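You operate a simulated robot arm through the tools that you are given. There is no shell and no other tool.

You are at the controls of a simulated two-armed robot. One attempt, no reset.

JOB
Pick up the long tall cream test carton with one hand, pass it to the other hand and put it on the top of the front belt. Set down upright: long tall cream test carton.

Only the result counts: the job must be done as asked and must still hold three seconds after the hand-in. Knocking over, shifting, dropping, spilling or breaking anything else fails it.

ROBOT AND FRAMES
Two 7-joint arms with two-finger parallel grippers on one trunk, on a base that moves. Base frame: it is fixed to the floor where the robot stands at the start and does not move with it; the origin is under the middle of the robot, x ahead of it, y to its left, z up. Lengths are in mm, angles in rad, forces in N, time in s.
The left shoulder is at the start at [62, 197, 1029], the right one opposite. With the tool pointing down near the work surface each hand reaches from about 300 to 720 mm from the robot's upright axis, wherever it stands, measured 20 degrees to its own side. Places, roughly: long tall cream test carton [3750, -750, 750]; top of the front belt [5300, 0, 700]. Payload 1.57 kg a hand.
The tool frame of a hand sits at the grasp point between the pads (the TCP): z along the fingers, y along the line on which they close. The tips reach 30 mm beyond it. Largest opening 110 mm; finger width 24, thickness 12; the body of the gripper, 48 by 112 mm, starts 78 mm behind the TCP.
Orientation is that of the tool frame in the base frame, as a unit quaternion [x, y, z, w]. With the fingers straight down and closing along the base's y, the tool's x points along the base's -x, its y along +y and its z along -z.

CONTROLS
- The arms move only by the tool apply_moves. It takes "left_increments", "right_increments" or both (then of equal length, played together; a hand with none holds still); each is a list of rows, each an object of numbers (a shift or turn left out is 0, a gripper value left out holds the last): "rx", "ry", "rz": the turn, a rotation vector about the tool's x, y, z in units of 60 degrees (1.0 is 60 degrees); "tx", "ty", "tz": the shift along the tool's x, y, z in units of 250 mm (1.0 is 250 mm); "hand": the finger opening in mm, from 0 to 110. In form: [{"rx": .., "ry": .., "rz": .., "tx": .., "ty": .., "tz": .., "hand": ..}, ...]. A call has 1 to 20 rows; each row is the pose to reach, as a shift and turn from the pose commanded when the call began, along the tool's axes at that moment. A call with a number of a shift or a turn outside -1 to 1 is refused whole. Rows are played at 5 a second. More than 50 mm and 0.15 rad between two rows, or a gripper value outside its range, and nothing of the call is played. Where a pose cannot be reached the arm comes as near as it can. A force on the tool above 40 N (or 10 N above the force at the start of the call, whichever is more), or a blocked arm, ends the call early, and 0.2 s more pass. Each finger travels about 72 mm/s and halts on what it meets, pressing with about 27 N; the grip force reading is that of the motor and also rises with nothing between the fingers. The clock runs only during rows and for 0.2 s after the last one: add rows that repeat a pose to give the fingers time. The reply holds the time, the measured pose of the TCP, the force on the tool along the base axes, the opening and the grip force, in the units named above and with some noise, with the torque about the TCP (base axes, N m) and any sound that the robot's microphone picked up, and new pictures: "show" is both (left out), scene, wrist or none (wrist: the cameras of the hands that moved).
- Cameras (640 x 400 px; columns grow to the right, rows downward): "scene" is now at [115, 1.2, 1617.8]; the picture's right is [0.03, -1.00, 0.00], its down [-0.72, -0.02, -0.70] and it looks along [0.70, 0.02, -0.72] (base axes); focal length 289 px, centre (320, 200). "left" rides on the left gripper at [70, -16, -141] in its tool frame; the picture's right is [0.23, 0.97, 0.00], its down [-0.85, 0.20, -0.48] and it looks along [-0.47, 0.11, 0.88] (tool axes); focal length 222 px, centre (320, 200). "right" rides on the right gripper at [70, 16, -141] in its tool frame; the picture's right is [-0.23, 0.97, 0.00], its down [-0.85, -0.20, -0.48] and it looks along [-0.47, -0.11, 0.88] (tool axes); focal length 222 px, centre (320, 200). There is no depth. A picture from a camera that has moved, and an enlarged one, comes with that camera's place and axes in the base frame and with its lens.
- slide_trunk(by): slides the trunk up (or, below 0, down) by that many mm; the arms and the scene camera ride with it, the base frame stays. It gives what a move gives, with no picture.
- base_move(legs): drives the robot by 1 to 6 legs, each [ahead, left, turn to the left] in mm, mm and rad, along the robot's own axes; the way and the turn of a leg run together, so that a leg with both is an arc; at most 1500 mm and 3.142 rad a leg. The arms and the cameras ride along, it lands a little off, and it stops where it bumps. It gives what a move gives, and a new picture of the scene camera.
- pan_tilt(pan, tilt): turns the head with the scene camera to pan (to the left, within 1.501 rad either way) and tilt (down, from -0.506 to 1.204), counted from straight ahead of the robot. It gives what a move gives, and a new picture of the scene camera.
- zoom(camera, box): a new picture of the part [left, top, right, bottom] of that camera's present view, enlarged. The clock stands still meanwhile.
- hand_in(): hands the job in; it is judged then, once.

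Nothing tells you exact positions but the pictures and the camera data. Unless the task says otherwise, let go and move clear before handing in.

The tools are called after ">>>" by a JSON object that holds its "fn" and its "kwargs". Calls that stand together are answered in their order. apply_moves: Moves the arms, as the interface text tells. Its arguments: {"type":"object","properties":{"left_increments":{"type":"array"},"right_increments":{"type":"array"},"show":{"type":"string","enum":["both","scene","wrist","none"]}},"required":[]} The other tools are called the same way: slide_trunk (by) moves the trunk up or down; base_move (legs) drives the base; pan_tilt (pan, tilt) turns the head that bears the scene camera; zoom (camera, box) takes an enlarged picture of a part of a camera's view; hand_in () hands the job in.

At the start:

```text
t: 0.0
left_tcp_pos: [397.7, 209.8, 960.7]
left_orientation: [0.0, 1.0, 0.0, -0.001]
left_wrist_force: [0.4, 0.6, -0.5]
left_ft_torque: [0.01, 0.0, 0.01]
left_grip_width: 110.3
left_finger_force: 0.0
right_tcp_pos: [401.3, -202.7, 1039.4]
right_orientation: [0.001, 1.0, 0.0, -0.001]
right_wrist_force: [0.6, 0.6, 0.5]
right_ft_torque: [0.02, 0.01, 0.03]
right_grip_width: 109.8
right_finger_force: 0.1
trunk travel left (down, up): [-625.0, 365.0]
robot x, y, heading: [-1.3, -2.7, -0.002]
head pan, tilt (commanded): [0.035, 0.799]
```

scene: 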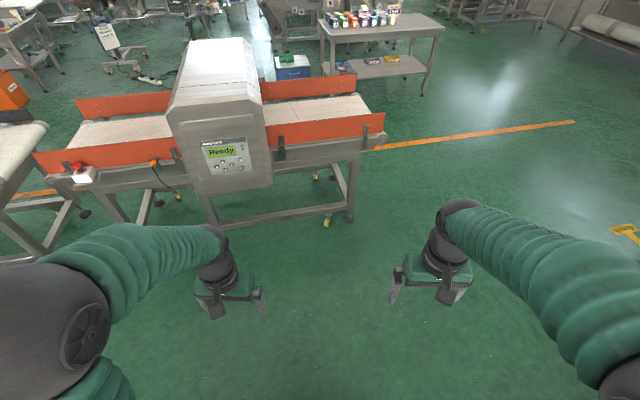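
right: 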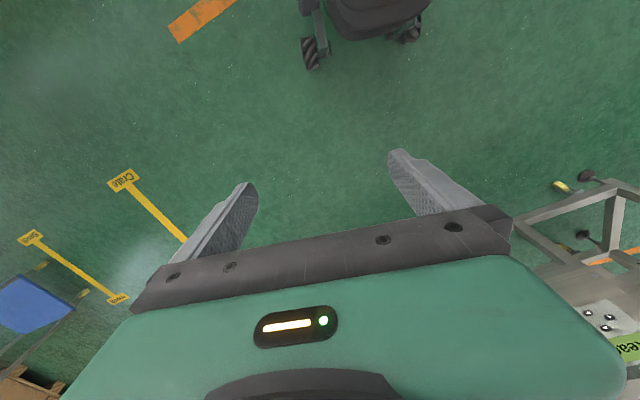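
left: 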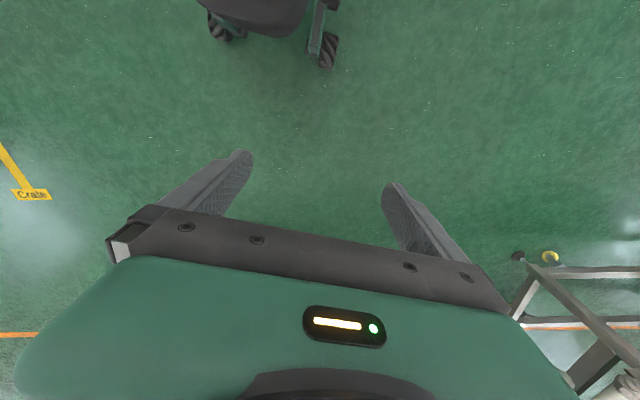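

I see a metal detector belt just ahead (about 1.2 m) and a table with small items farther off. The carton should be on a table at about [3750, -750], with the front belt beyond it. I'll raise the head to look farther ahead.

>>> {"fn": "pan_tilt", "kwargs": {"pan": -0.1, "tilt": 0.3}}

```text
t: 0.9
left_tcp_pos: [397.7, 210.1, 961.0]
left_orientation: [0.0, 1.0, -0.001, 0.0]
left_wrist_force: [0.6, 1.2, -0.8]
left_ft_torque: [0.02, 0.0, -0.01]
left_grip_width: 109.9
left_finger_force: 0.1
right_tcp_pos: [401.1, -203.4, 1039.4]
right_orientation: [0.0, 1.0, 0.001, 0.0]
right_wrist_force: [-0.3, 0.0, 0.4]
right_ft_torque: [0.03, -0.01, 0.01]
right_grip_width: 110.3
right_finger_force: 0.1
trunk travel left (down, up): [-625.0, 365.0]
robot x, y, heading: [-2.9, 2.9, -0.002]
head pan, tilt (commanded): [-0.099, 0.3]
camera scene: at [127.3, -10.8, 1662.0], right [-0.1, -1.0, 0.0], down [-0.3, 0.03, -0.95], along [0.95, -0.09, -0.3], focal length 289 px, centre (320, 200)
```

scene: 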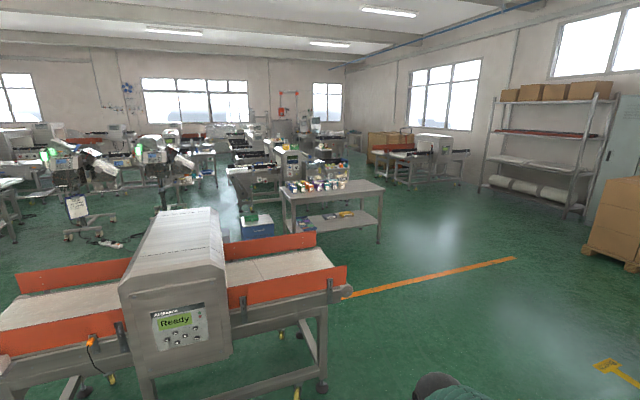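

>>> {"fn": "zoom", "kwargs": {"camera": "scene", "box": [220, 120, 400, 250]}}

>>> {"fn": "zoom", "kwargs": {"camera": "scene", "box": [270, 160, 390, 235]}}

```text
3.08 times, centred on (310, 185) of scene
camera zoom: at [127.3, -10.8, 1662.0], right [-0.1, -1.0, 0.0], down [-0.3, 0.03, -0.95], along [0.95, -0.09, -0.3], focal length 889 px, centre (351, 246)
```

zoom: 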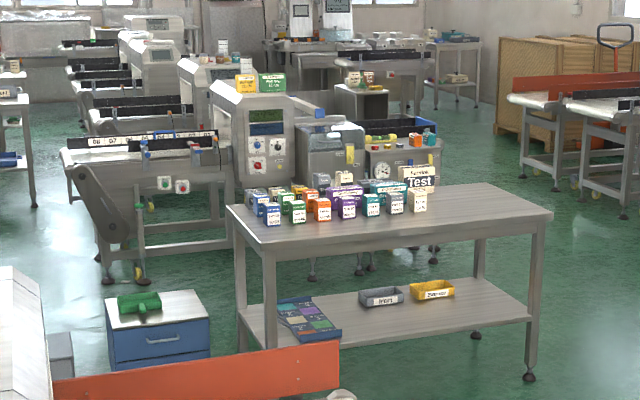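

```text
5.33 times, centred on (330, 198) of scene
camera zoom: at [127.3, -10.8, 1662.0], right [-0.1, -1.0, 0.0], down [-0.3, 0.03, -0.95], along [0.95, -0.09, -0.3], focal length 1540 px, centre (267, 213)
```

zoom: 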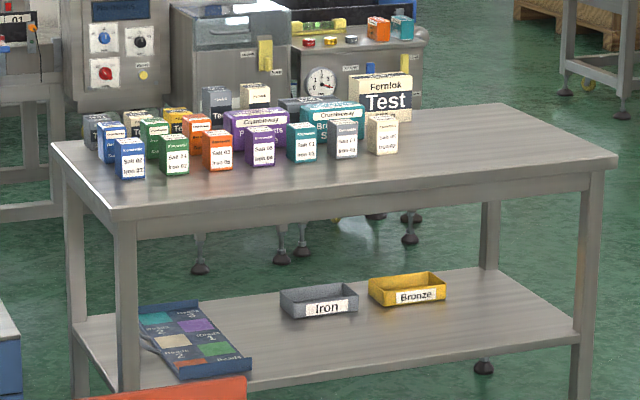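

The carton marked "Test" stands near the back right of the table; the front belt lies behind the table. Before driving I look to the right to check the free floor.

>>> {"fn": "pan_tilt", "kwargs": {"pan": -1.2, "tilt": 0.5}}

>>> {"fn": "pan_tilt", "kwargs": {"pan": -0.5, "tilt": 0.4}}

```text
t: 2.3
left_tcp_pos: [398.5, 211.5, 961.4]
left_orientation: [-0.001, 1.0, 0.001, 0.0]
left_wrist_force: [-1.0, -0.3, -0.3]
left_ft_torque: [-0.01, -0.01, -0.02]
left_grip_width: 109.7
left_finger_force: 0.1
right_tcp_pos: [401.7, -204.4, 1039.5]
right_orientation: [0.0, 1.0, 0.0, 0.0]
right_wrist_force: [1.0, 0.0, 0.0]
right_ft_torque: [0.02, 0.0, 0.03]
right_grip_width: 110.2
right_finger_force: 0.0
trunk travel left (down, up): [-625.0, 365.0]
robot x, y, heading: [3.8, 0.9, -0.002]
head pan, tilt (commanded): [-1.201, 0.499]
camera scene: at [67.4, -86.4, 1643.8], right [-0.93, -0.36, 0.0], down [-0.17, 0.45, -0.88], along [0.32, -0.82, -0.48], focal length 289 px, centre (320, 200)
```

scene: 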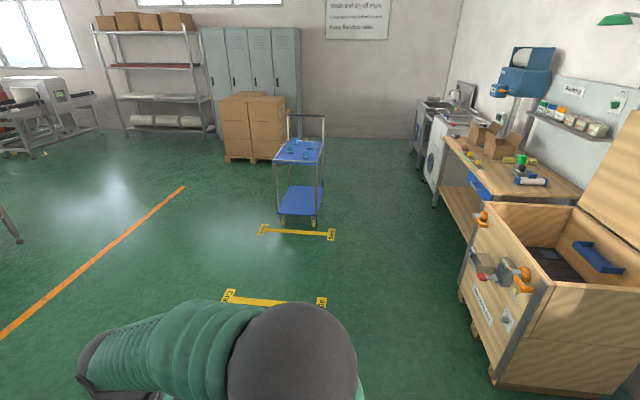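

```text
t: 3.3
left_tcp_pos: [397.3, 211.4, 961.3]
left_orientation: [0.0, 1.0, 0.0, 0.0]
left_wrist_force: [0.3, 1.0, 0.3]
left_ft_torque: [0.0, 0.0, -0.01]
left_grip_width: 110.0
left_finger_force: 0.1
right_tcp_pos: [400.0, -201.8, 1040.1]
right_orientation: [0.001, 1.0, 0.0, 0.0]
right_wrist_force: [0.4, -0.6, 0.7]
right_ft_torque: [0.04, -0.03, -0.04]
right_grip_width: 110.3
right_finger_force: 0.1
trunk travel left (down, up): [-625.0, 365.0]
robot x, y, heading: [3.4, -2.5, 0.002]
head pan, tilt (commanded): [-0.499, 0.4]
camera scene: at [115.7, -46.0, 1652.8], right [-0.48, -0.88, 0.0], down [-0.34, 0.19, -0.92], along [0.81, -0.44, -0.39], focal length 289 px, centre (320, 200)
```

scene: 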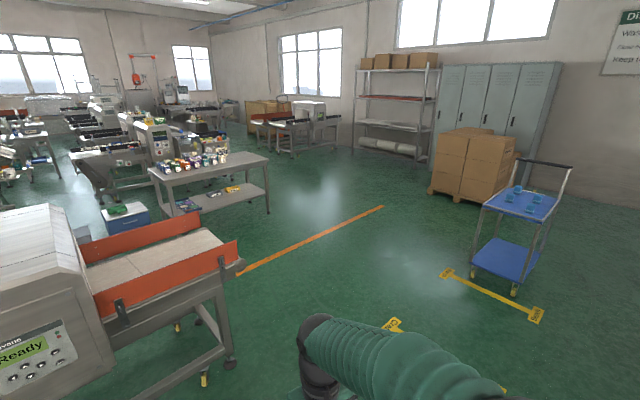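

The floor to the right is clear: the belt ends near y = -280 and the blue cart stands beyond y = -2250. I drive right and then ahead through the free lane, stopping short of the table.

>>> {"fn": "base_move", "kwargs": {"legs": [[0, -1400, 0], [1500, 0, 0], [900, 0, 0]]}}

```text
t: 21.7
left_tcp_pos: [2806.6, -1154.8, 961.4]
left_orientation: [-0.003, 1.0, 0.001, 0.0]
left_wrist_force: [0.1, -0.2, -0.2]
left_ft_torque: [0.03, 0.04, -0.01]
left_grip_width: 109.9
left_finger_force: 0.1
right_tcp_pos: [2813.8, -1568.0, 1040.7]
right_orientation: [-0.004, 1.0, 0.0, 0.0]
right_wrist_force: [0.2, 0.2, 0.3]
right_ft_torque: [0.01, 0.0, 0.02]
right_grip_width: 110.0
right_finger_force: 0.1
trunk travel left (down, up): [-625.0, 365.0]
robot x, y, heading: [2411.7, -1370.3, 0.005]
head pan, tilt (commanded): [-0.499, 0.4]
camera scene: at [2526.4, -1413.1, 1652.9], right [-0.47, -0.88, 0.0], down [-0.34, 0.18, -0.92], along [0.81, -0.43, -0.39], focal length 289 px, centre (320, 200)
```

scene: 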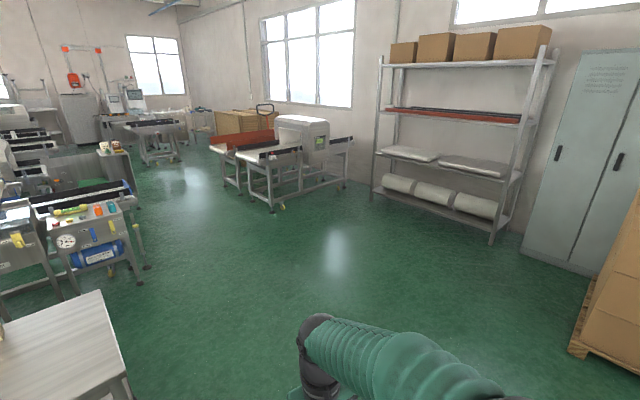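

>>> {"fn": "pan_tilt", "kwargs": {"pan": 0.5, "tilt": 0.45}}

>>> {"fn": "pan_tilt", "kwargs": {"pan": 0.1, "tilt": 0.45}}

```text
t: 22.9
left_tcp_pos: [2806.4, -1154.9, 961.4]
left_orientation: [-0.004, 1.0, 0.0, 0.0]
left_wrist_force: [0.5, 0.6, 0.9]
left_ft_torque: [0.04, 0.0, 0.02]
left_grip_width: 110.0
left_finger_force: 0.1
right_tcp_pos: [2812.9, -1568.6, 1041.5]
right_orientation: [-0.004, 1.0, 0.0, 0.0]
right_wrist_force: [-1.0, -0.6, 0.0]
right_ft_torque: [0.01, 0.0, 0.0]
right_grip_width: 110.2
right_finger_force: 0.2
trunk travel left (down, up): [-625.0, 365.0]
robot x, y, heading: [2409.3, -1368.0, 0.007]
head pan, tilt (commanded): [0.499, 0.45]
camera scene: at [2526.0, -1324.8, 1648.1], right [0.48, -0.87, 0.0], down [-0.38, -0.21, -0.9], along [0.79, 0.44, -0.44], focal length 289 px, centre (320, 200)
```

scene: 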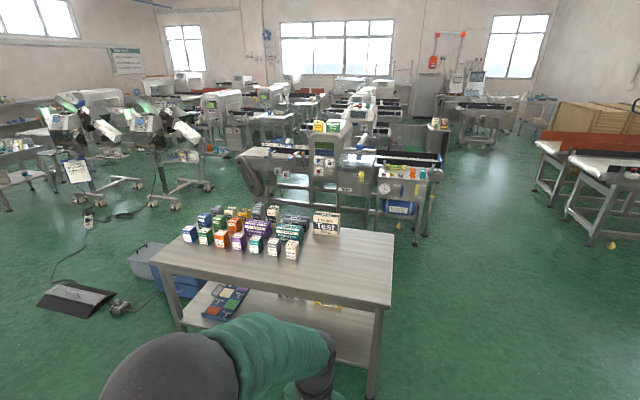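

```text
t: 23.8
left_tcp_pos: [2804.8, -1154.0, 962.2]
left_orientation: [-0.003, 1.0, 0.0, 0.0]
left_wrist_force: [0.2, -0.2, 0.4]
left_ft_torque: [-0.03, -0.01, 0.03]
left_grip_width: 110.1
left_finger_force: 0.0
right_tcp_pos: [2812.7, -1568.0, 1039.1]
right_orientation: [-0.004, 1.0, 0.0, 0.0]
right_wrist_force: [0.1, 0.0, 0.6]
right_ft_torque: [-0.04, 0.03, 0.04]
right_grip_width: 109.7
right_finger_force: 0.0
trunk travel left (down, up): [-625.0, 365.0]
robot x, y, heading: [2410.2, -1367.7, 0.004]
head pan, tilt (commanded): [0.099, 0.45]
camera scene: at [2536.7, -1359.5, 1648.2], right [0.11, -0.99, 0.0], down [-0.43, -0.05, -0.9], along [0.89, 0.1, -0.44], focal length 289 px, centre (320, 200)
```

scene: 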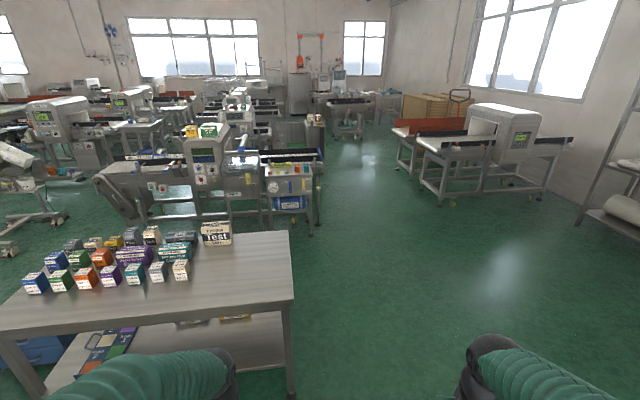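

>>> {"fn": "zoom", "kwargs": {"camera": "scene", "box": [140, 200, 300, 310]}}

>>> {"fn": "zoom", "kwargs": {"camera": "scene", "box": [80, 100, 340, 240]}}

```text
3.64 times, centred on (220, 255) of scene
camera zoom: at [2536.7, -1359.5, 1648.2], right [0.11, -0.99, 0.0], down [-0.43, -0.05, -0.9], along [0.89, 0.1, -0.44], focal length 1050 px, centre (684, 0)
```

zoom: 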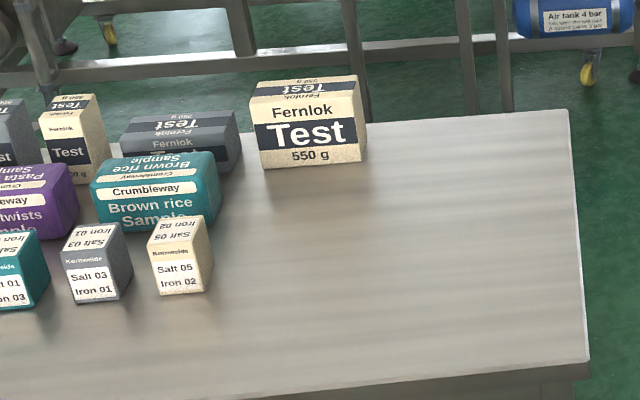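

```text
2.46 times, centred on (210, 170) of scene
camera zoom: at [2536.7, -1359.5, 1648.2], right [0.11, -0.99, 0.0], down [-0.43, -0.05, -0.9], along [0.89, 0.1, -0.44], focal length 711 px, centre (591, 274)
```

zoom: 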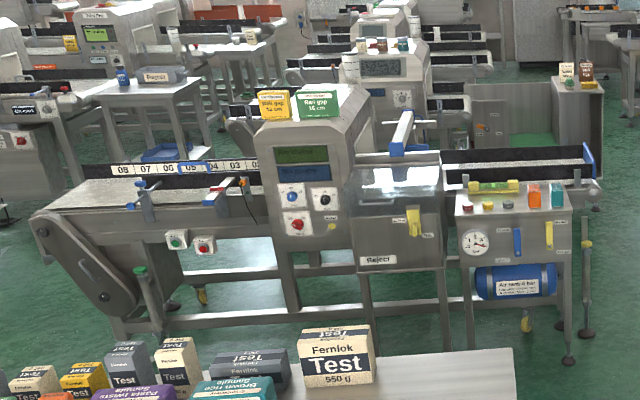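

The carton (about 145 long, 60 thick, 118 tall) stands close to the table's back edge, and the table seems to be turned about 0.25 rad. I'll go round the table's right end to look into the gap between table and machine.

>>> {"fn": "base_move", "kwargs": {"legs": [[0, -450, 0], [1500, 0, 0], [250, 0, 0]]}}

>>> {"fn": "pan_tilt", "kwargs": {"pan": 0.9, "tilt": 0.45}}

>>> {"fn": "pan_tilt", "kwargs": {"pan": 1.45, "tilt": 0.6}}

```text
t: 34.9
left_tcp_pos: [4542.6, -1561.6, 962.2]
left_orientation: [-0.014, 1.0, 0.0, 0.0]
left_wrist_force: [0.1, 0.1, 0.0]
left_ft_torque: [0.03, 0.01, 0.01]
left_grip_width: 109.9
left_finger_force: 0.1
right_tcp_pos: [4557.3, -1975.2, 1040.5]
right_orientation: [-0.014, 1.0, 0.0, 0.0]
right_wrist_force: [-0.3, -0.2, -0.1]
right_ft_torque: [0.01, 0.0, 0.05]
right_grip_width: 109.9
right_finger_force: 0.1
trunk travel left (down, up): [-625.0, 365.0]
robot x, y, heading: [4154.9, -1783.6, 0.032]
head pan, tilt (commanded): [0.099, 0.45]
camera scene: at [4276.2, -1772.1, 1648.3], right [0.13, -0.99, 0.0], down [-0.43, -0.06, -0.9], along [0.89, 0.11, -0.44], focal length 289 px, centre (320, 200)
```

scene: 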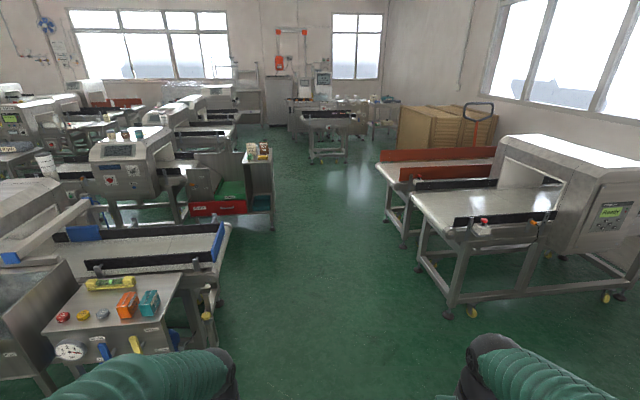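

```text
t: 36.1
left_tcp_pos: [4543.1, -1561.9, 961.9]
left_orientation: [-0.014, 1.0, 0.0, 0.0]
left_wrist_force: [0.5, -0.6, -0.1]
left_ft_torque: [-0.03, 0.02, 0.01]
left_grip_width: 109.9
left_finger_force: 0.0
right_tcp_pos: [4557.6, -1974.7, 1040.6]
right_orientation: [-0.014, 1.0, 0.0, -0.001]
right_wrist_force: [-0.4, -0.8, -0.4]
right_ft_torque: [-0.02, -0.04, 0.01]
right_grip_width: 109.8
right_finger_force: 0.0
trunk travel left (down, up): [-625.0, 365.0]
robot x, y, heading: [4150.6, -1783.2, 0.031]
head pan, tilt (commanded): [0.901, 0.45]
camera scene: at [4241.7, -1710.1, 1648.2], right [0.8, -0.6, 0.0], down [-0.26, -0.35, -0.9], along [0.54, 0.72, -0.44], focal length 289 px, centre (320, 200)
```

scene: 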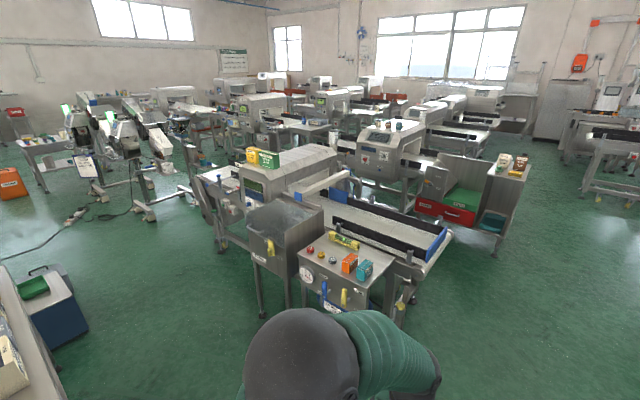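

```text
t: 37.0
left_tcp_pos: [4543.1, -1562.8, 961.4]
left_orientation: [-0.014, 1.0, -0.001, 0.0]
left_wrist_force: [0.6, -0.2, -0.4]
left_ft_torque: [0.02, 0.01, 0.02]
left_grip_width: 110.0
left_finger_force: 0.0
right_tcp_pos: [4556.9, -1974.4, 1040.8]
right_orientation: [-0.013, 1.0, 0.0, 0.0]
right_wrist_force: [-0.2, 0.9, -0.3]
right_ft_torque: [0.03, -0.01, -0.01]
right_grip_width: 110.1
right_finger_force: 0.1
trunk travel left (down, up): [-625.0, 365.0]
robot x, y, heading: [4152.7, -1786.5, 0.03]
head pan, tilt (commanded): [1.45, 0.6]
camera scene: at [4195.0, -1695.6, 1634.7], right [1.0, -0.09, 0.0], down [-0.05, -0.56, -0.83], along [0.08, 0.82, -0.56], focal length 289 px, centre (320, 200)
```

scene: 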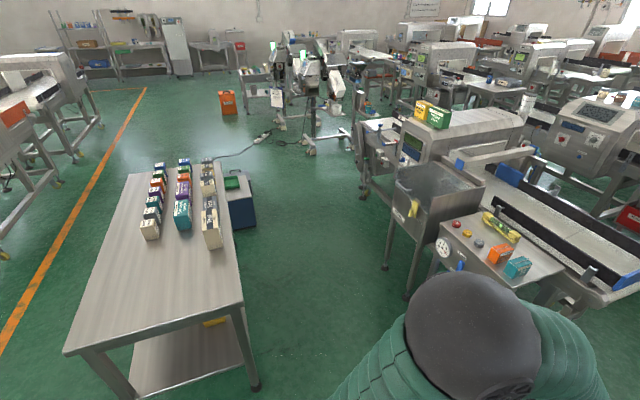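

>>> {"fn": "zoom", "kwargs": {"camera": "scene", "box": [380, 90, 640, 300]}}

>>> {"fn": "zoom", "kwargs": {"camera": "scene", "box": [110, 150, 270, 260]}}

>>> {"fn": "pan_tilt", "kwargs": {"pan": 0.8, "tilt": 0.5}}

>>> {"fn": "zoom", "kwargs": {"camera": "scene", "box": [200, 130, 520, 330]}}

```text
1.90 times, centred on (510, 195) of scene
camera zoom: at [4195.0, -1695.6, 1634.7], right [1.0, -0.09, 0.0], down [-0.05, -0.56, -0.83], along [0.08, 0.82, -0.56], focal length 550 px, centre (-42, 210)
```

zoom: 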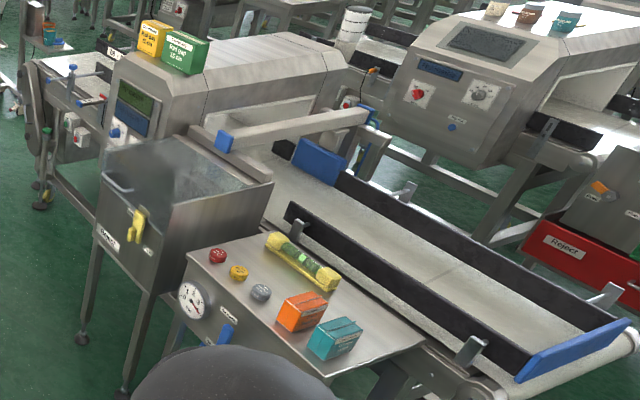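

```text
3.64 times, centred on (190, 205) of scene
camera zoom: at [4195.0, -1695.6, 1634.7], right [1.0, -0.09, 0.0], down [-0.05, -0.56, -0.83], along [0.08, 0.82, -0.56], focal length 1050 px, centre (793, 182)
```

zoom: 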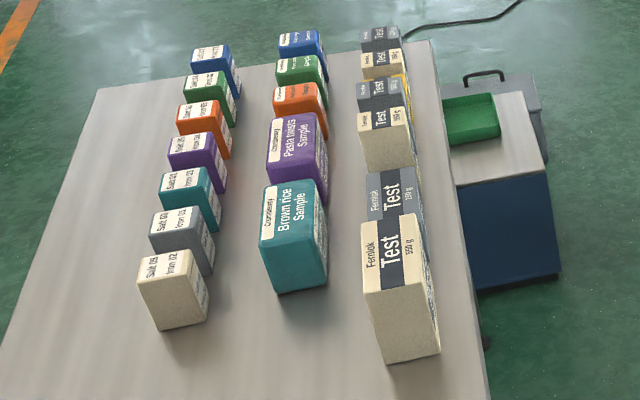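

```text
t: 38.1
left_tcp_pos: [4543.6, -1562.7, 960.2]
left_orientation: [-0.014, 1.0, 0.0, -0.001]
left_wrist_force: [0.7, 0.6, 0.3]
left_ft_torque: [0.01, 0.05, 0.0]
left_grip_width: 110.0
left_finger_force: 0.0
right_tcp_pos: [4557.1, -1975.6, 1040.9]
right_orientation: [-0.014, 1.0, 0.0, 0.0]
right_wrist_force: [0.1, -0.2, 0.1]
right_ft_torque: [0.02, -0.02, 0.0]
right_grip_width: 109.7
right_finger_force: 0.0
trunk travel left (down, up): [-625.0, 365.0]
robot x, y, heading: [4150.9, -1783.8, 0.028]
head pan, tilt (commanded): [0.799, 0.499]
camera scene: at [4248.3, -1716.6, 1643.7], right [0.74, -0.68, 0.0], down [-0.33, -0.35, -0.88], along [0.59, 0.65, -0.48], focal length 289 px, centre (320, 200)
```

scene: 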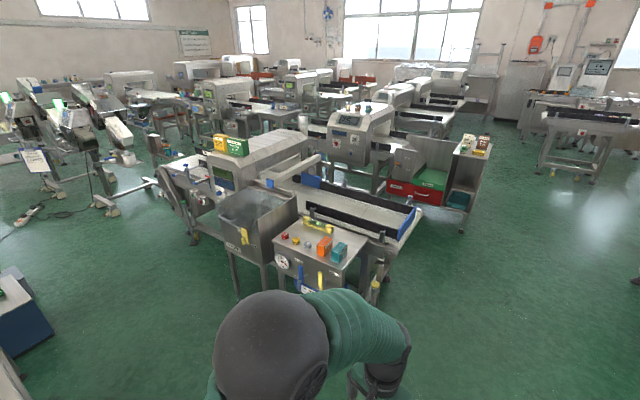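

```text
2.00 times, centred on (360, 230) of scene
camera zoom: at [4248.3, -1716.6, 1643.7], right [0.74, -0.68, 0.0], down [-0.33, -0.35, -0.88], along [0.59, 0.65, -0.48], focal length 578 px, centre (240, 140)
```

zoom: 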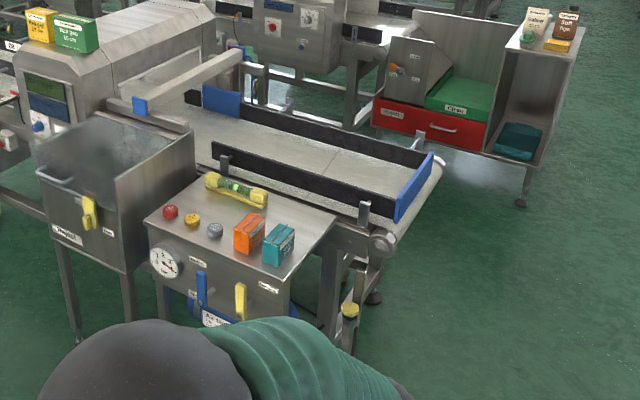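

The carton's place works out to about [3809, -660], standing on a table top near z = 740, turned about 0.25 rad. Now I look closer at the machine to make out the belt sections.

>>> {"fn": "slide_trunk", "kwargs": {"by": 350}}

>>> {"fn": "pan_tilt", "kwargs": {"pan": 0.85, "tilt": 0.65}}

>>> {"fn": "zoom", "kwargs": {"camera": "scene", "box": [150, 60, 470, 260]}}

```text
t: 41.5
left_tcp_pos: [4543.0, -1562.3, 1311.1]
left_orientation: [-0.014, 1.0, 0.0, 0.0]
left_wrist_force: [1.2, -0.7, 0.3]
left_ft_torque: [-0.07, 0.03, -0.02]
left_grip_width: 110.2
left_finger_force: 0.0
right_tcp_pos: [4559.0, -1975.1, 1390.0]
right_orientation: [-0.014, 1.0, 0.0, 0.0]
right_wrist_force: [-0.2, 0.0, 0.1]
right_ft_torque: [0.02, 0.04, 0.01]
right_grip_width: 110.0
right_finger_force: 0.0
trunk travel left (down, up): [-975.0, 15.0]
robot x, y, heading: [4155.6, -1785.1, 0.023]
head pan, tilt (commanded): [0.799, 0.499]
```

```text
t: 42.2
left_tcp_pos: [4543.8, -1560.8, 1311.0]
left_orientation: [-0.015, 1.0, 0.0, 0.0]
left_wrist_force: [0.4, 0.1, -0.1]
left_ft_torque: [0.02, -0.03, -0.04]
left_grip_width: 110.0
left_finger_force: 0.0
right_tcp_pos: [4558.1, -1975.1, 1390.0]
right_orientation: [-0.014, 1.0, 0.0, 0.0]
right_wrist_force: [0.4, 0.7, -0.2]
right_ft_torque: [0.01, 0.03, -0.02]
right_grip_width: 110.0
right_finger_force: 0.1
trunk travel left (down, up): [-975.0, 15.0]
robot x, y, heading: [4151.0, -1782.4, 0.027]
head pan, tilt (commanded): [0.85, 0.649]
camera scene: at [4242.9, -1716.8, 1980.4], right [0.77, -0.64, 0.0], down [-0.39, -0.46, -0.8], along [0.51, 0.61, -0.61], focal length 289 px, centre (320, 200)
```

scene: 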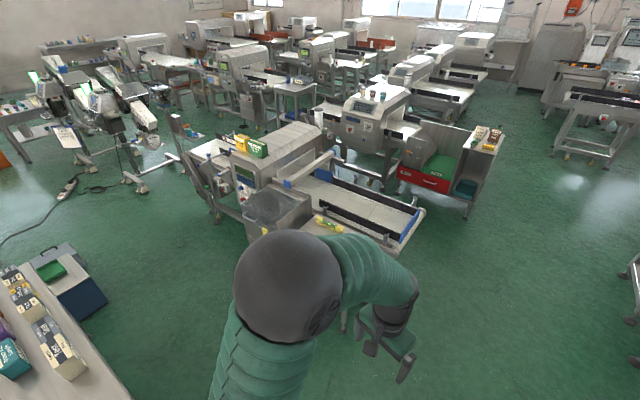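

```text
2.00 times, centred on (310, 160) of scene
camera zoom: at [4242.9, -1716.8, 1980.4], right [0.77, -0.64, 0.0], down [-0.39, -0.46, -0.8], along [0.51, 0.61, -0.61], focal length 578 px, centre (340, 280)
```

zoom: 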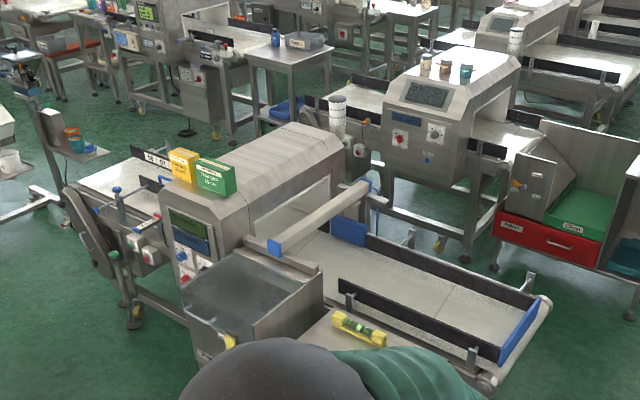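

The front belt's centre works out near (5250, -66), so the whole conveyor through the machine head is the target. It runs right out to its open end near y ≈ -1050. Plan: enter the gap behind the table, grip the carton with the left hand, back out, pass it to the right hand and place it from the belt's right end.

>>> {"fn": "base_move", "kwargs": {"legs": [[410, 98, 0], [0, 0, -2.923]]}}

>>> {"fn": "pan_tilt", "kwargs": {"pan": -0.6, "tilt": 0.6}}

```text
t: 51.6
left_tcp_pos: [4223.2, -1971.4, 1311.0]
left_orientation: [0.993, 0.121, 0.0, -0.001]
left_wrist_force: [0.5, -0.4, 0.1]
left_ft_torque: [0.0, -0.05, -0.05]
left_grip_width: 110.0
left_finger_force: 0.1
right_tcp_pos: [4121.0, -1572.5, 1390.5]
right_orientation: [0.993, 0.122, 0.0, -0.001]
right_wrist_force: [0.3, 0.6, 1.0]
right_ft_torque: [0.02, -0.01, 0.0]
right_grip_width: 109.9
right_finger_force: 0.1
trunk travel left (down, up): [-975.0, 15.0]
robot x, y, heading: [4557.2, -1670.9, -2.901]
head pan, tilt (commanded): [0.85, 0.649]
camera scene: at [4487.1, -1759.0, 1980.4], right [-0.89, 0.46, 0.0], down [0.28, 0.54, -0.8], along [-0.37, -0.71, -0.61], focal length 289 px, centre (320, 200)
```

scene: 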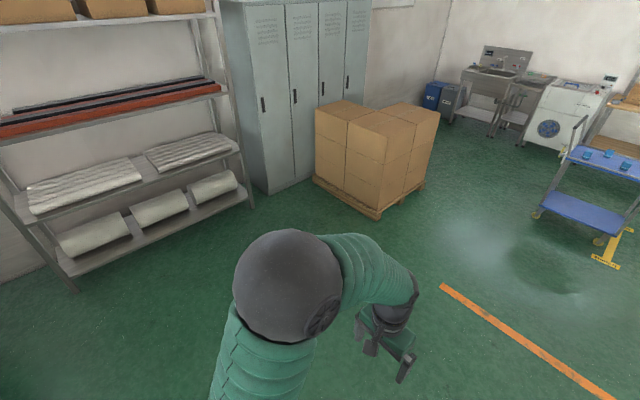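

```text
t: 53.2
left_tcp_pos: [4224.5, -1972.2, 1312.1]
left_orientation: [0.993, 0.121, 0.001, 0.001]
left_wrist_force: [-0.2, -0.1, 0.1]
left_ft_torque: [0.03, 0.01, -0.02]
left_grip_width: 110.2
left_finger_force: 0.2
right_tcp_pos: [4120.4, -1572.6, 1390.4]
right_orientation: [0.993, 0.121, -0.001, 0.0]
right_wrist_force: [-0.1, -0.3, 0.5]
right_ft_torque: [-0.02, -0.04, 0.04]
right_grip_width: 109.8
right_finger_force: 0.0
trunk travel left (down, up): [-975.0, 15.0]
robot x, y, heading: [4558.5, -1671.3, -2.899]
head pan, tilt (commanded): [-0.6, 0.6]
camera scene: at [4443.9, -1650.7, 1984.6], right [0.35, 0.94, 0.0], down [0.53, -0.2, -0.82], along [-0.77, 0.29, -0.57], focal length 289 px, centre (320, 200)
```

scene: 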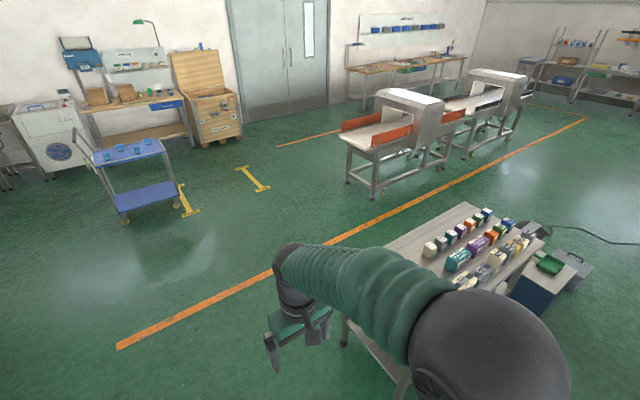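

I'm turned with my front toward the table's back edge, standing clear of the gap. Now I slide right along the gap toward the carton, keeping about 440 mm from the table edge.

>>> {"fn": "base_move", "kwargs": {"legs": [[-35, -650, 0]]}}

>>> {"fn": "pan_tilt", "kwargs": {"pan": -0.5, "tilt": 0.9}}

```text
t: 56.8
left_tcp_pos: [4100.6, -1333.1, 1310.8]
left_orientation: [0.993, 0.12, -0.001, -0.001]
left_wrist_force: [0.5, -0.3, 0.6]
left_ft_torque: [-0.02, 0.0, 0.01]
left_grip_width: 110.0
left_finger_force: 0.1
right_tcp_pos: [3998.9, -931.0, 1390.1]
right_orientation: [0.993, 0.12, -0.001, 0.0]
right_wrist_force: [0.6, -0.4, -0.2]
right_ft_torque: [0.05, 0.0, 0.02]
right_grip_width: 110.1
right_finger_force: 0.1
trunk travel left (down, up): [-975.0, 15.0]
robot x, y, heading: [4433.0, -1033.0, -2.903]
head pan, tilt (commanded): [-0.6, 0.6]
camera scene: at [4322.6, -1014.9, 1984.7], right [0.35, 0.94, 0.0], down [0.53, -0.2, -0.83], along [-0.77, 0.29, -0.56], focal length 289 px, centre (320, 200)
```

scene: 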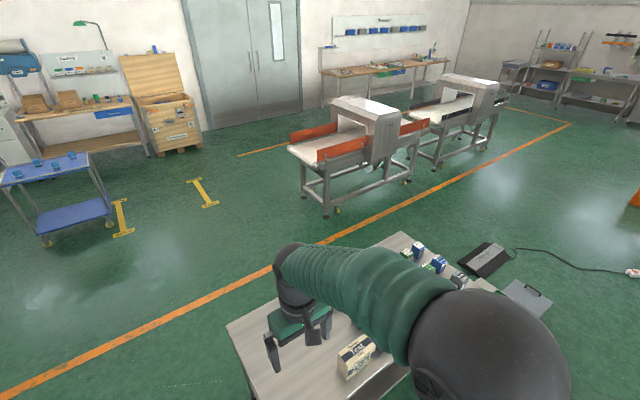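

```text
t: 57.6
left_tcp_pos: [4100.6, -1330.8, 1311.6]
left_orientation: [0.993, 0.121, 0.0, 0.001]
left_wrist_force: [-0.3, 0.4, 0.2]
left_ft_torque: [0.04, 0.0, -0.01]
left_grip_width: 110.2
left_finger_force: 0.0
right_tcp_pos: [3999.0, -930.3, 1391.2]
right_orientation: [0.993, 0.12, 0.0, 0.0]
right_wrist_force: [0.1, -0.1, -0.2]
right_ft_torque: [0.02, -0.01, 0.02]
right_grip_width: 109.9
right_finger_force: 0.0
trunk travel left (down, up): [-975.0, 15.0]
robot x, y, heading: [4434.6, -1030.7, -2.901]
head pan, tilt (commanded): [-0.499, 0.901]
camera scene: at [4331.3, -1022.5, 1959.9], right [0.26, 0.97, 0.0], down [0.76, -0.2, -0.62], along [-0.6, 0.16, -0.78], focal length 289 px, centre (320, 200)
```

scene: 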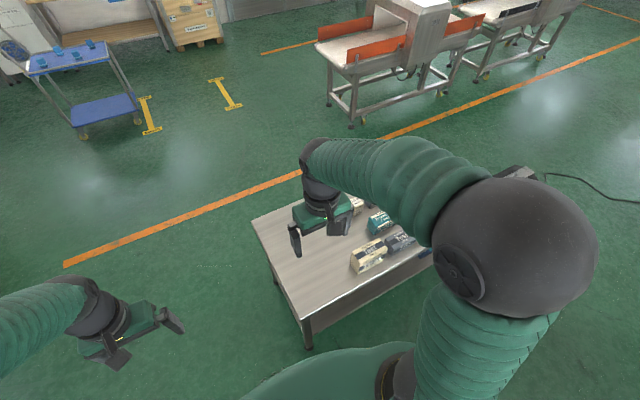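

>>> {"fn": "base_move", "kwargs": {"legs": [[0, -647, 0]]}}

>>> {"fn": "pan_tilt", "kwargs": {"pan": 0.1, "tilt": 1.15}}

```text
t: 61.3
left_tcp_pos: [3946.1, -695.0, 1311.8]
left_orientation: [0.993, 0.118, -0.001, 0.0]
left_wrist_force: [-0.6, -0.6, 0.4]
left_ft_torque: [0.03, -0.02, -0.02]
left_grip_width: 109.9
left_finger_force: 0.1
right_tcp_pos: [3843.9, -293.2, 1390.8]
right_orientation: [0.993, 0.117, -0.001, -0.001]
right_wrist_force: [0.0, 0.4, -0.4]
right_ft_torque: [0.0, 0.0, 0.01]
right_grip_width: 109.9
right_finger_force: 0.0
trunk travel left (down, up): [-975.0, 15.0]
robot x, y, heading: [4276.3, -397.0, -2.904]
head pan, tilt (commanded): [-0.499, 0.901]
camera scene: at [4177.0, -388.6, 1959.9], right [0.26, 0.97, 0.0], down [0.76, -0.2, -0.62], along [-0.6, 0.16, -0.78], focal length 289 px, centre (320, 200)
```

scene: 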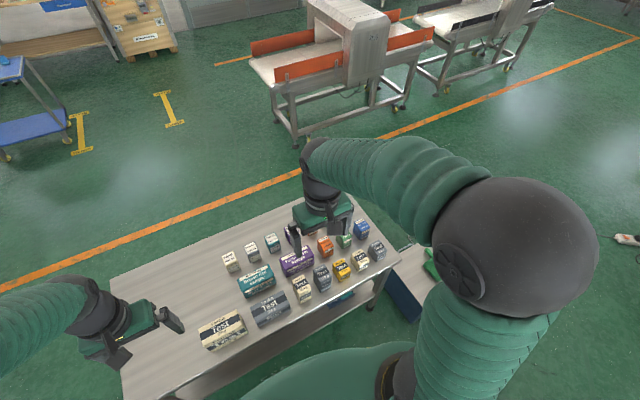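

```text
t: 62.3
left_tcp_pos: [3946.9, -692.5, 1312.5]
left_orientation: [0.993, 0.119, -0.001, 0.0]
left_wrist_force: [-0.2, -0.1, 0.2]
left_ft_torque: [0.02, 0.0, -0.01]
left_grip_width: 110.2
left_finger_force: 0.1
right_tcp_pos: [3845.4, -290.5, 1392.1]
right_orientation: [0.993, 0.117, -0.002, 0.0]
right_wrist_force: [0.6, 0.4, 0.3]
right_ft_torque: [-0.01, -0.01, 0.03]
right_grip_width: 110.0
right_finger_force: 0.0
trunk travel left (down, up): [-975.0, 15.0]
robot x, y, heading: [4279.5, -394.5, -2.908]
head pan, tilt (commanded): [0.099, 1.15]
camera scene: at [4193.2, -425.0, 1942.9], right [-0.33, 0.94, 0.0], down [0.86, 0.3, -0.41], along [-0.38, -0.13, -0.91], focal length 289 px, centre (320, 200)
```

scene: 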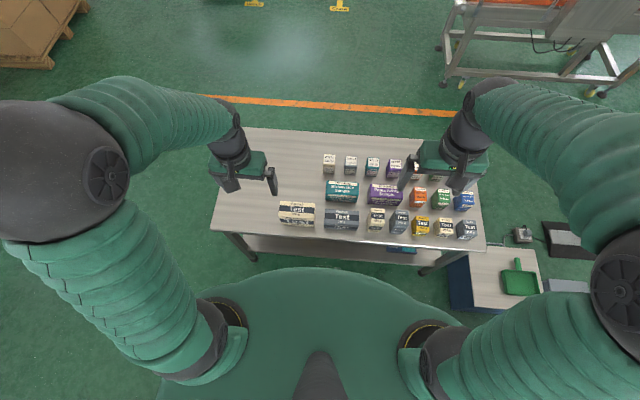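

>>> {"fn": "zoom", "kwargs": {"camera": "scene", "box": [240, 170, 400, 270]}}

```text
4.00 times, centred on (320, 220) of scene
camera zoom: at [4193.2, -425.0, 1942.9], right [-0.33, 0.94, 0.0], down [0.86, 0.3, -0.41], along [-0.38, -0.13, -0.91], focal length 1155 px, centre (320, 120)
```

zoom: 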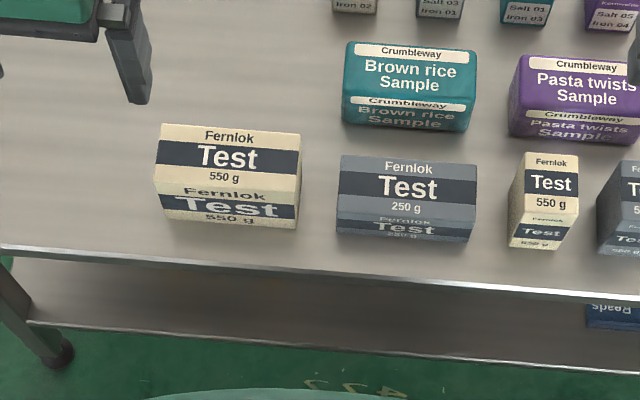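

The carton's top centre is at about [3804, -657, 858], with its long side along my left–right direction. I'll turn both hands in mid-air so that they close along the carton's thin side (about 62 mm), with the camera sides facing outward.

>>> {"fn": "apply_moves", "kwargs": {"left_increments": [{"rz": 0.13}, {"rz": 0.26}, {"rz": 0.39}, {"rz": 0.52}, {"rz": 0.65}, {"rz": 0.78}], "right_increments": [{"rz": -0.13}, {"rz": -0.26}, {"rz": -0.39}, {"rz": -0.52}, {"rz": -0.65}, {"rz": -0.78}], "show": "none"}}

>>> {"fn": "apply_moves", "kwargs": {"left_increments": [{"rz": 0.12}, {"rz": 0.24}, {"rz": 0.36}, {"rz": 0.48}, {"rz": 0.6}, {"rz": 0.697}], "right_increments": [{"rz": -0.12}, {"rz": -0.24}, {"rz": -0.36}, {"rz": -0.48}, {"rz": -0.6}, {"rz": -0.72}], "show": "none"}}

>>> {"fn": "apply_moves", "kwargs": {"left_increments": [{"ry": -0.125}, {"ry": -0.25}, {"ry": -0.375}, {"ry": -0.5}, {"ry": -0.5}], "right_increments": [{"ry": -0.125}, {"ry": -0.25}, {"ry": -0.375}, {"ry": -0.5}, {"ry": -0.5}], "show": "both"}}

```text
t: 63.7
left_tcp_pos: [3946.2, -690.9, 1312.1]
left_orientation: [0.958, -0.287, -0.001, 0.001]
left_wrist_force: [-0.2, 0.0, 0.3]
left_ft_torque: [0.01, 0.03, -0.04]
left_grip_width: 110.0
left_finger_force: 0.0
right_tcp_pos: [3845.3, -290.2, 1391.5]
right_orientation: [0.864, 0.504, -0.001, 0.0]
right_wrist_force: [-0.8, 0.0, 0.2]
right_ft_torque: [0.0, -0.01, 0.01]
right_grip_width: 110.1
right_finger_force: 0.0
trunk travel left (down, up): [-975.0, 15.0]
robot x, y, heading: [4279.7, -393.9, -2.905]
head pan, tilt (commanded): [0.099, 1.15]
```

```text
t: 65.1
left_tcp_pos: [3946.3, -690.7, 1312.5]
left_orientation: [0.792, -0.611, 0.0, 0.0]
left_wrist_force: [-0.2, 0.3, 0.4]
left_ft_torque: [0.0, -0.02, 0.02]
left_grip_width: 109.9
left_finger_force: 0.0
right_tcp_pos: [3845.7, -289.3, 1390.4]
right_orientation: [0.618, 0.786, -0.002, -0.001]
right_wrist_force: [0.2, 0.1, 0.2]
right_ft_torque: [0.01, -0.01, 0.0]
right_grip_width: 109.9
right_finger_force: 0.1
trunk travel left (down, up): [-975.0, 15.0]
robot x, y, heading: [4283.7, -396.3, -2.903]
head pan, tilt (commanded): [0.099, 1.15]
```

```text
t: 66.3
left_tcp_pos: [3945.1, -691.2, 1311.2]
left_orientation: [0.765, -0.589, -0.207, -0.157]
left_wrist_force: [0.9, 0.2, 0.1]
left_ft_torque: [0.0, 0.0, 0.01]
left_grip_width: 110.0
left_finger_force: 0.0
right_tcp_pos: [3844.9, -289.5, 1390.4]
right_orientation: [0.597, 0.759, -0.161, 0.203]
right_wrist_force: [-0.1, 0.0, 1.1]
right_ft_torque: [-0.01, 0.0, 0.0]
right_grip_width: 110.0
right_finger_force: 0.1
trunk travel left (down, up): [-975.0, 15.0]
robot x, y, heading: [4281.3, -394.8, -2.909]
head pan, tilt (commanded): [0.099, 1.15]
camera scene: at [4192.4, -423.9, 1942.9], right [-0.33, 0.94, 0.0], down [0.86, 0.3, -0.41], along [-0.38, -0.13, -0.91], focal length 289 px, centre (320, 200)
camera right: at [3831.1, -158.1, 1478.6], right [0.99, 0.04, 0.11], down [-0.07, -0.53, 0.84], along [0.09, -0.85, -0.53], focal length 222 px, centre (320, 200)
camera left: at [3995.2, -813.9, 1400.6], right [-0.89, -0.44, -0.11], down [-0.32, 0.43, 0.84], along [-0.32, 0.79, -0.53], focal length 222 px, centre (320, 200)
```

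scene: 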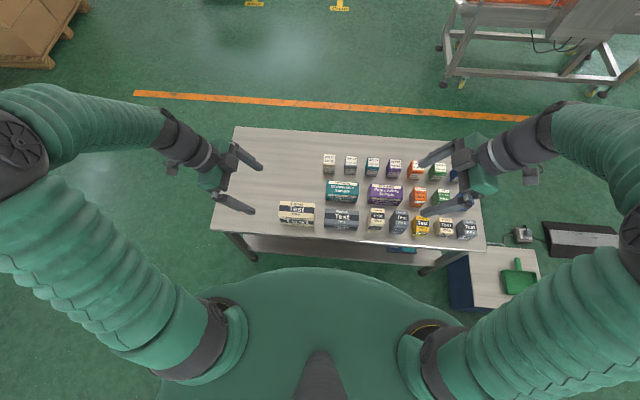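
right: 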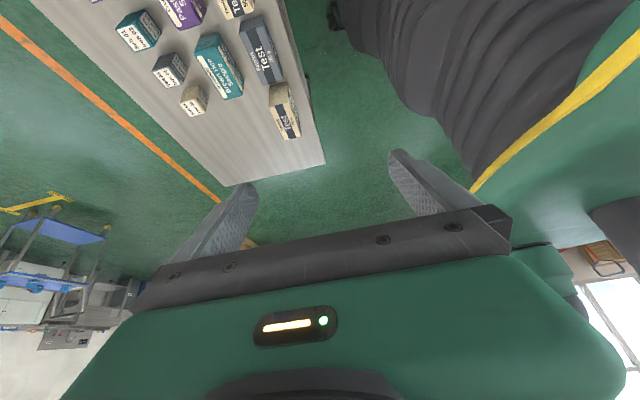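
left: 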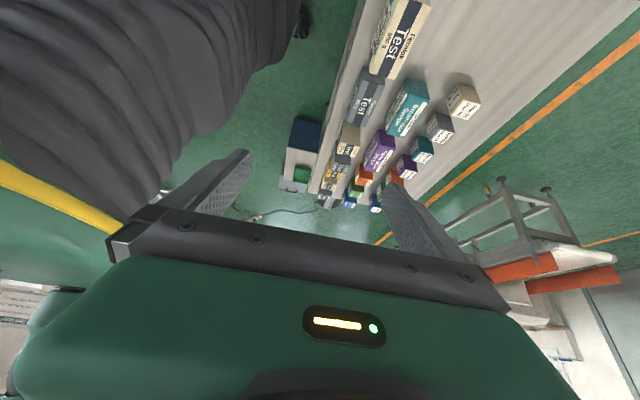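

Both hands are turned and tilted outward as I wanted. Now I lower the trunk back by 350 mm so that the left hand comes near the carton's height.

>>> {"fn": "slide_trunk", "kwargs": {"by": -350}}

```text
t: 69.7
left_tcp_pos: [3946.4, -690.8, 963.0]
left_orientation: [0.766, -0.589, -0.207, -0.156]
left_wrist_force: [0.5, -0.4, -0.2]
left_ft_torque: [-0.04, 0.02, 0.04]
left_grip_width: 109.9
left_finger_force: 0.1
right_tcp_pos: [3845.3, -289.6, 1041.9]
right_orientation: [0.598, 0.758, -0.162, 0.202]
right_wrist_force: [-0.7, -0.2, 0.2]
right_ft_torque: [0.01, 0.01, -0.01]
right_grip_width: 110.1
right_finger_force: 0.1
trunk travel left (down, up): [-625.0, 365.0]
robot x, y, heading: [4281.5, -392.4, -2.903]
head pan, tilt (commanded): [0.099, 1.15]
```

>>> {"fn": "apply_moves", "kwargs": {"left_increments": [{"tx": 0.047, "ty": 0.127, "tz": 0.026}, {"tx": 0.095, "ty": 0.254, "tz": 0.052}, {"tx": 0.142, "ty": 0.382, "tz": 0.078}, {"tx": 0.19, "ty": 0.509, "tz": 0.104}, {"tx": 0.19, "ty": 0.509, "tz": 0.104}], "show": "both"}}

```text
t: 70.9
left_tcp_pos: [3830.5, -751.2, 917.1]
left_orientation: [0.766, -0.589, -0.206, -0.157]
left_wrist_force: [-0.5, 0.1, -0.4]
left_ft_torque: [0.02, -0.02, 0.04]
left_grip_width: 110.3
left_finger_force: 0.0
right_tcp_pos: [3845.4, -291.0, 1041.5]
right_orientation: [0.598, 0.759, -0.162, 0.201]
right_wrist_force: [0.0, -0.1, 0.6]
right_ft_torque: [-0.04, 0.03, -0.03]
right_grip_width: 110.2
right_finger_force: 0.1
trunk travel left (down, up): [-625.0, 365.0]
robot x, y, heading: [4280.2, -395.3, -2.901]
head pan, tilt (commanded): [0.099, 1.15]
camera scene: at [4193.5, -423.7, 1592.9], right [-0.33, 0.94, 0.0], down [0.86, 0.3, -0.41], along [-0.38, -0.13, -0.91], focal length 289 px, centre (320, 200)
camera left: at [3879.7, -874.0, 1004.9], right [-0.89, -0.44, -0.11], down [-0.32, 0.43, 0.84], along [-0.32, 0.79, -0.53], focal length 222 px, centre (320, 200)
```

scene: 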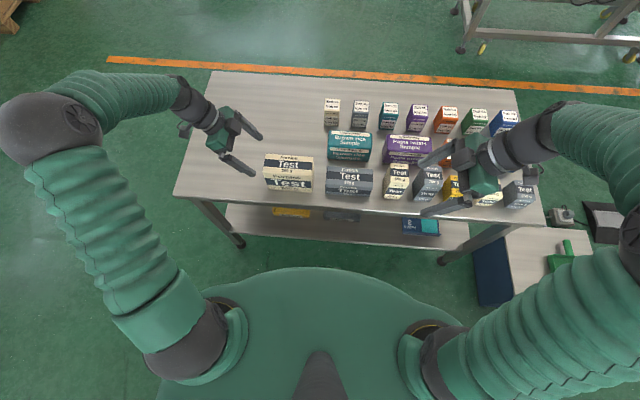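
left: 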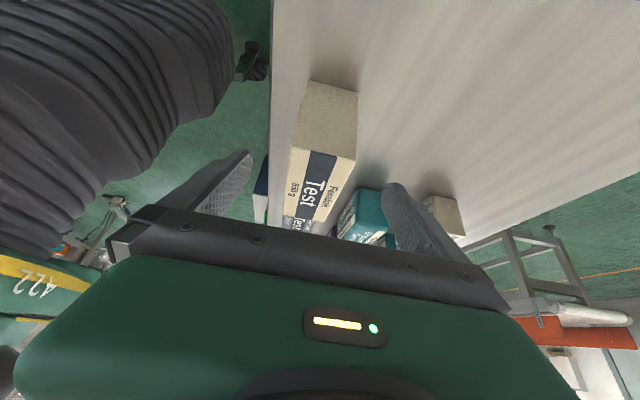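

>>> {"fn": "zoom", "kwargs": {"camera": "scene", "box": [190, 90, 350, 210]}}

>>> {"fn": "zoom", "kwargs": {"camera": "left", "box": [220, 60, 420, 240]}}

```text
3.33 times, centred on (270, 150) of scene
camera zoom: at [4193.5, -423.7, 1592.9], right [-0.33, 0.94, 0.0], down [0.86, 0.3, -0.41], along [-0.38, -0.13, -0.91], focal length 963 px, centre (487, 367)
```

zoom: 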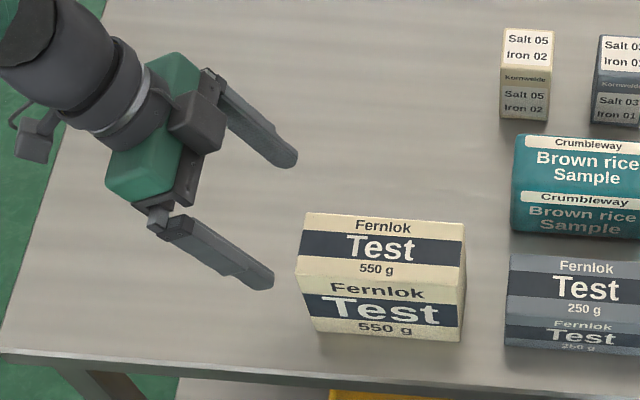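

```text
2.22 times, centred on (320, 150) of left
camera zoom: at [3879.7, -874.0, 1004.9], right [-0.89, -0.44, -0.11], down [-0.32, 0.43, 0.84], along [-0.32, 0.79, -0.53], focal length 494 px, centre (320, 311)
```

zoom: 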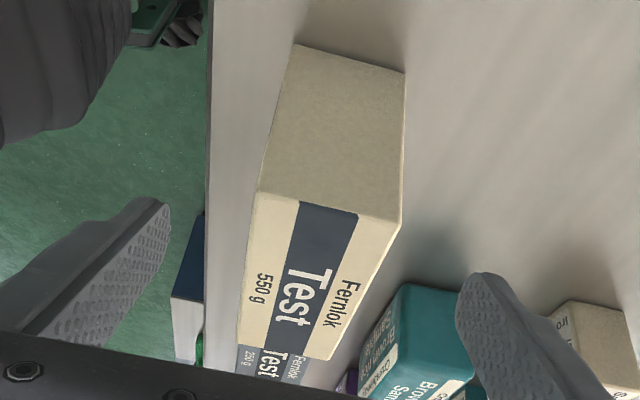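

Fingers are lined up with the carton's thin sides and centred on it to about 1 mm. I advance 120 mm along the finger direction.

>>> {"fn": "apply_moves", "kwargs": {"left_increments": [{"tz": 0.1}, {"tz": 0.2}, {"tz": 0.3}, {"tz": 0.4}, {"tz": 0.48}, {"tz": 0.48}], "show": "both"}}

>>> {"fn": "zoom", "kwargs": {"camera": "scene", "box": [190, 90, 350, 210]}}

```text
t: 72.3
left_tcp_pos: [3814.4, -692.5, 812.0]
left_orientation: [0.766, -0.589, -0.207, -0.157]
left_wrist_force: [0.2, -0.3, 0.0]
left_ft_torque: [0.01, 0.0, 0.0]
left_grip_width: 109.9
left_finger_force: 0.0
right_tcp_pos: [3844.9, -289.7, 1040.9]
right_orientation: [0.597, 0.759, -0.161, 0.203]
right_wrist_force: [-0.7, 0.4, -0.1]
right_ft_torque: [-0.01, 0.01, 0.0]
right_grip_width: 109.8
right_finger_force: 0.0
trunk travel left (down, up): [-625.0, 365.0]
robot x, y, heading: [4279.3, -395.3, -2.9]
head pan, tilt (commanded): [0.099, 1.15]
camera scene: at [4192.7, -423.6, 1592.9], right [-0.33, 0.94, 0.0], down [0.86, 0.3, -0.41], along [-0.38, -0.13, -0.91], focal length 289 px, centre (320, 200)
camera left: at [3863.6, -815.3, 900.5], right [-0.89, -0.44, -0.11], down [-0.32, 0.43, 0.84], along [-0.32, 0.79, -0.53], focal length 222 px, centre (320, 200)
```

scene: 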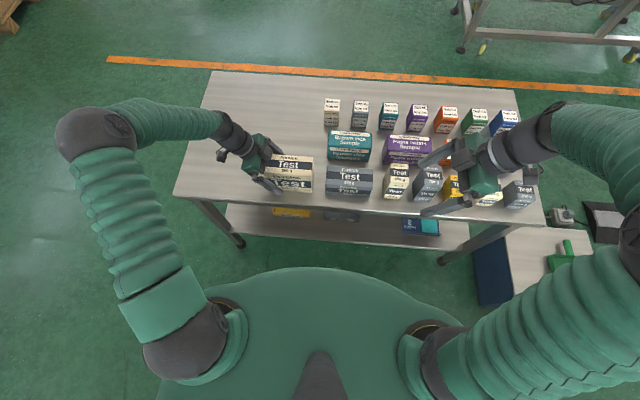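
left: 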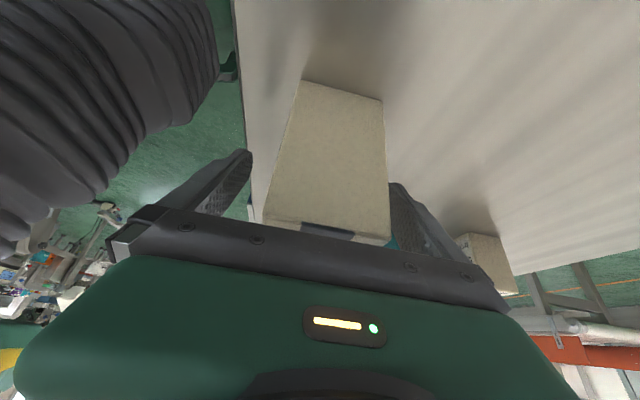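

```text
3.33 times, centred on (270, 150) of scene
camera zoom: at [4192.7, -423.6, 1592.9], right [-0.33, 0.94, 0.0], down [0.86, 0.3, -0.41], along [-0.38, -0.13, -0.91], focal length 963 px, centre (487, 367)
```

zoom: 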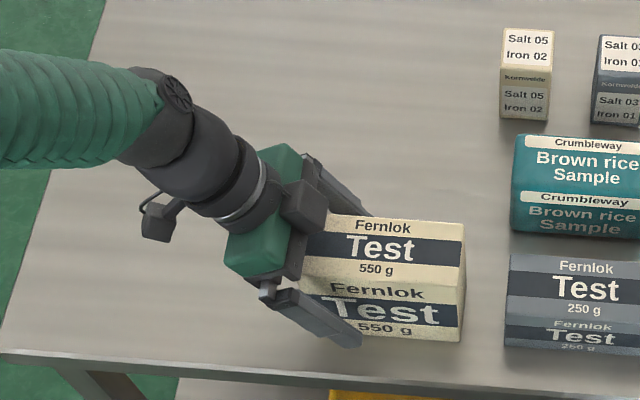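

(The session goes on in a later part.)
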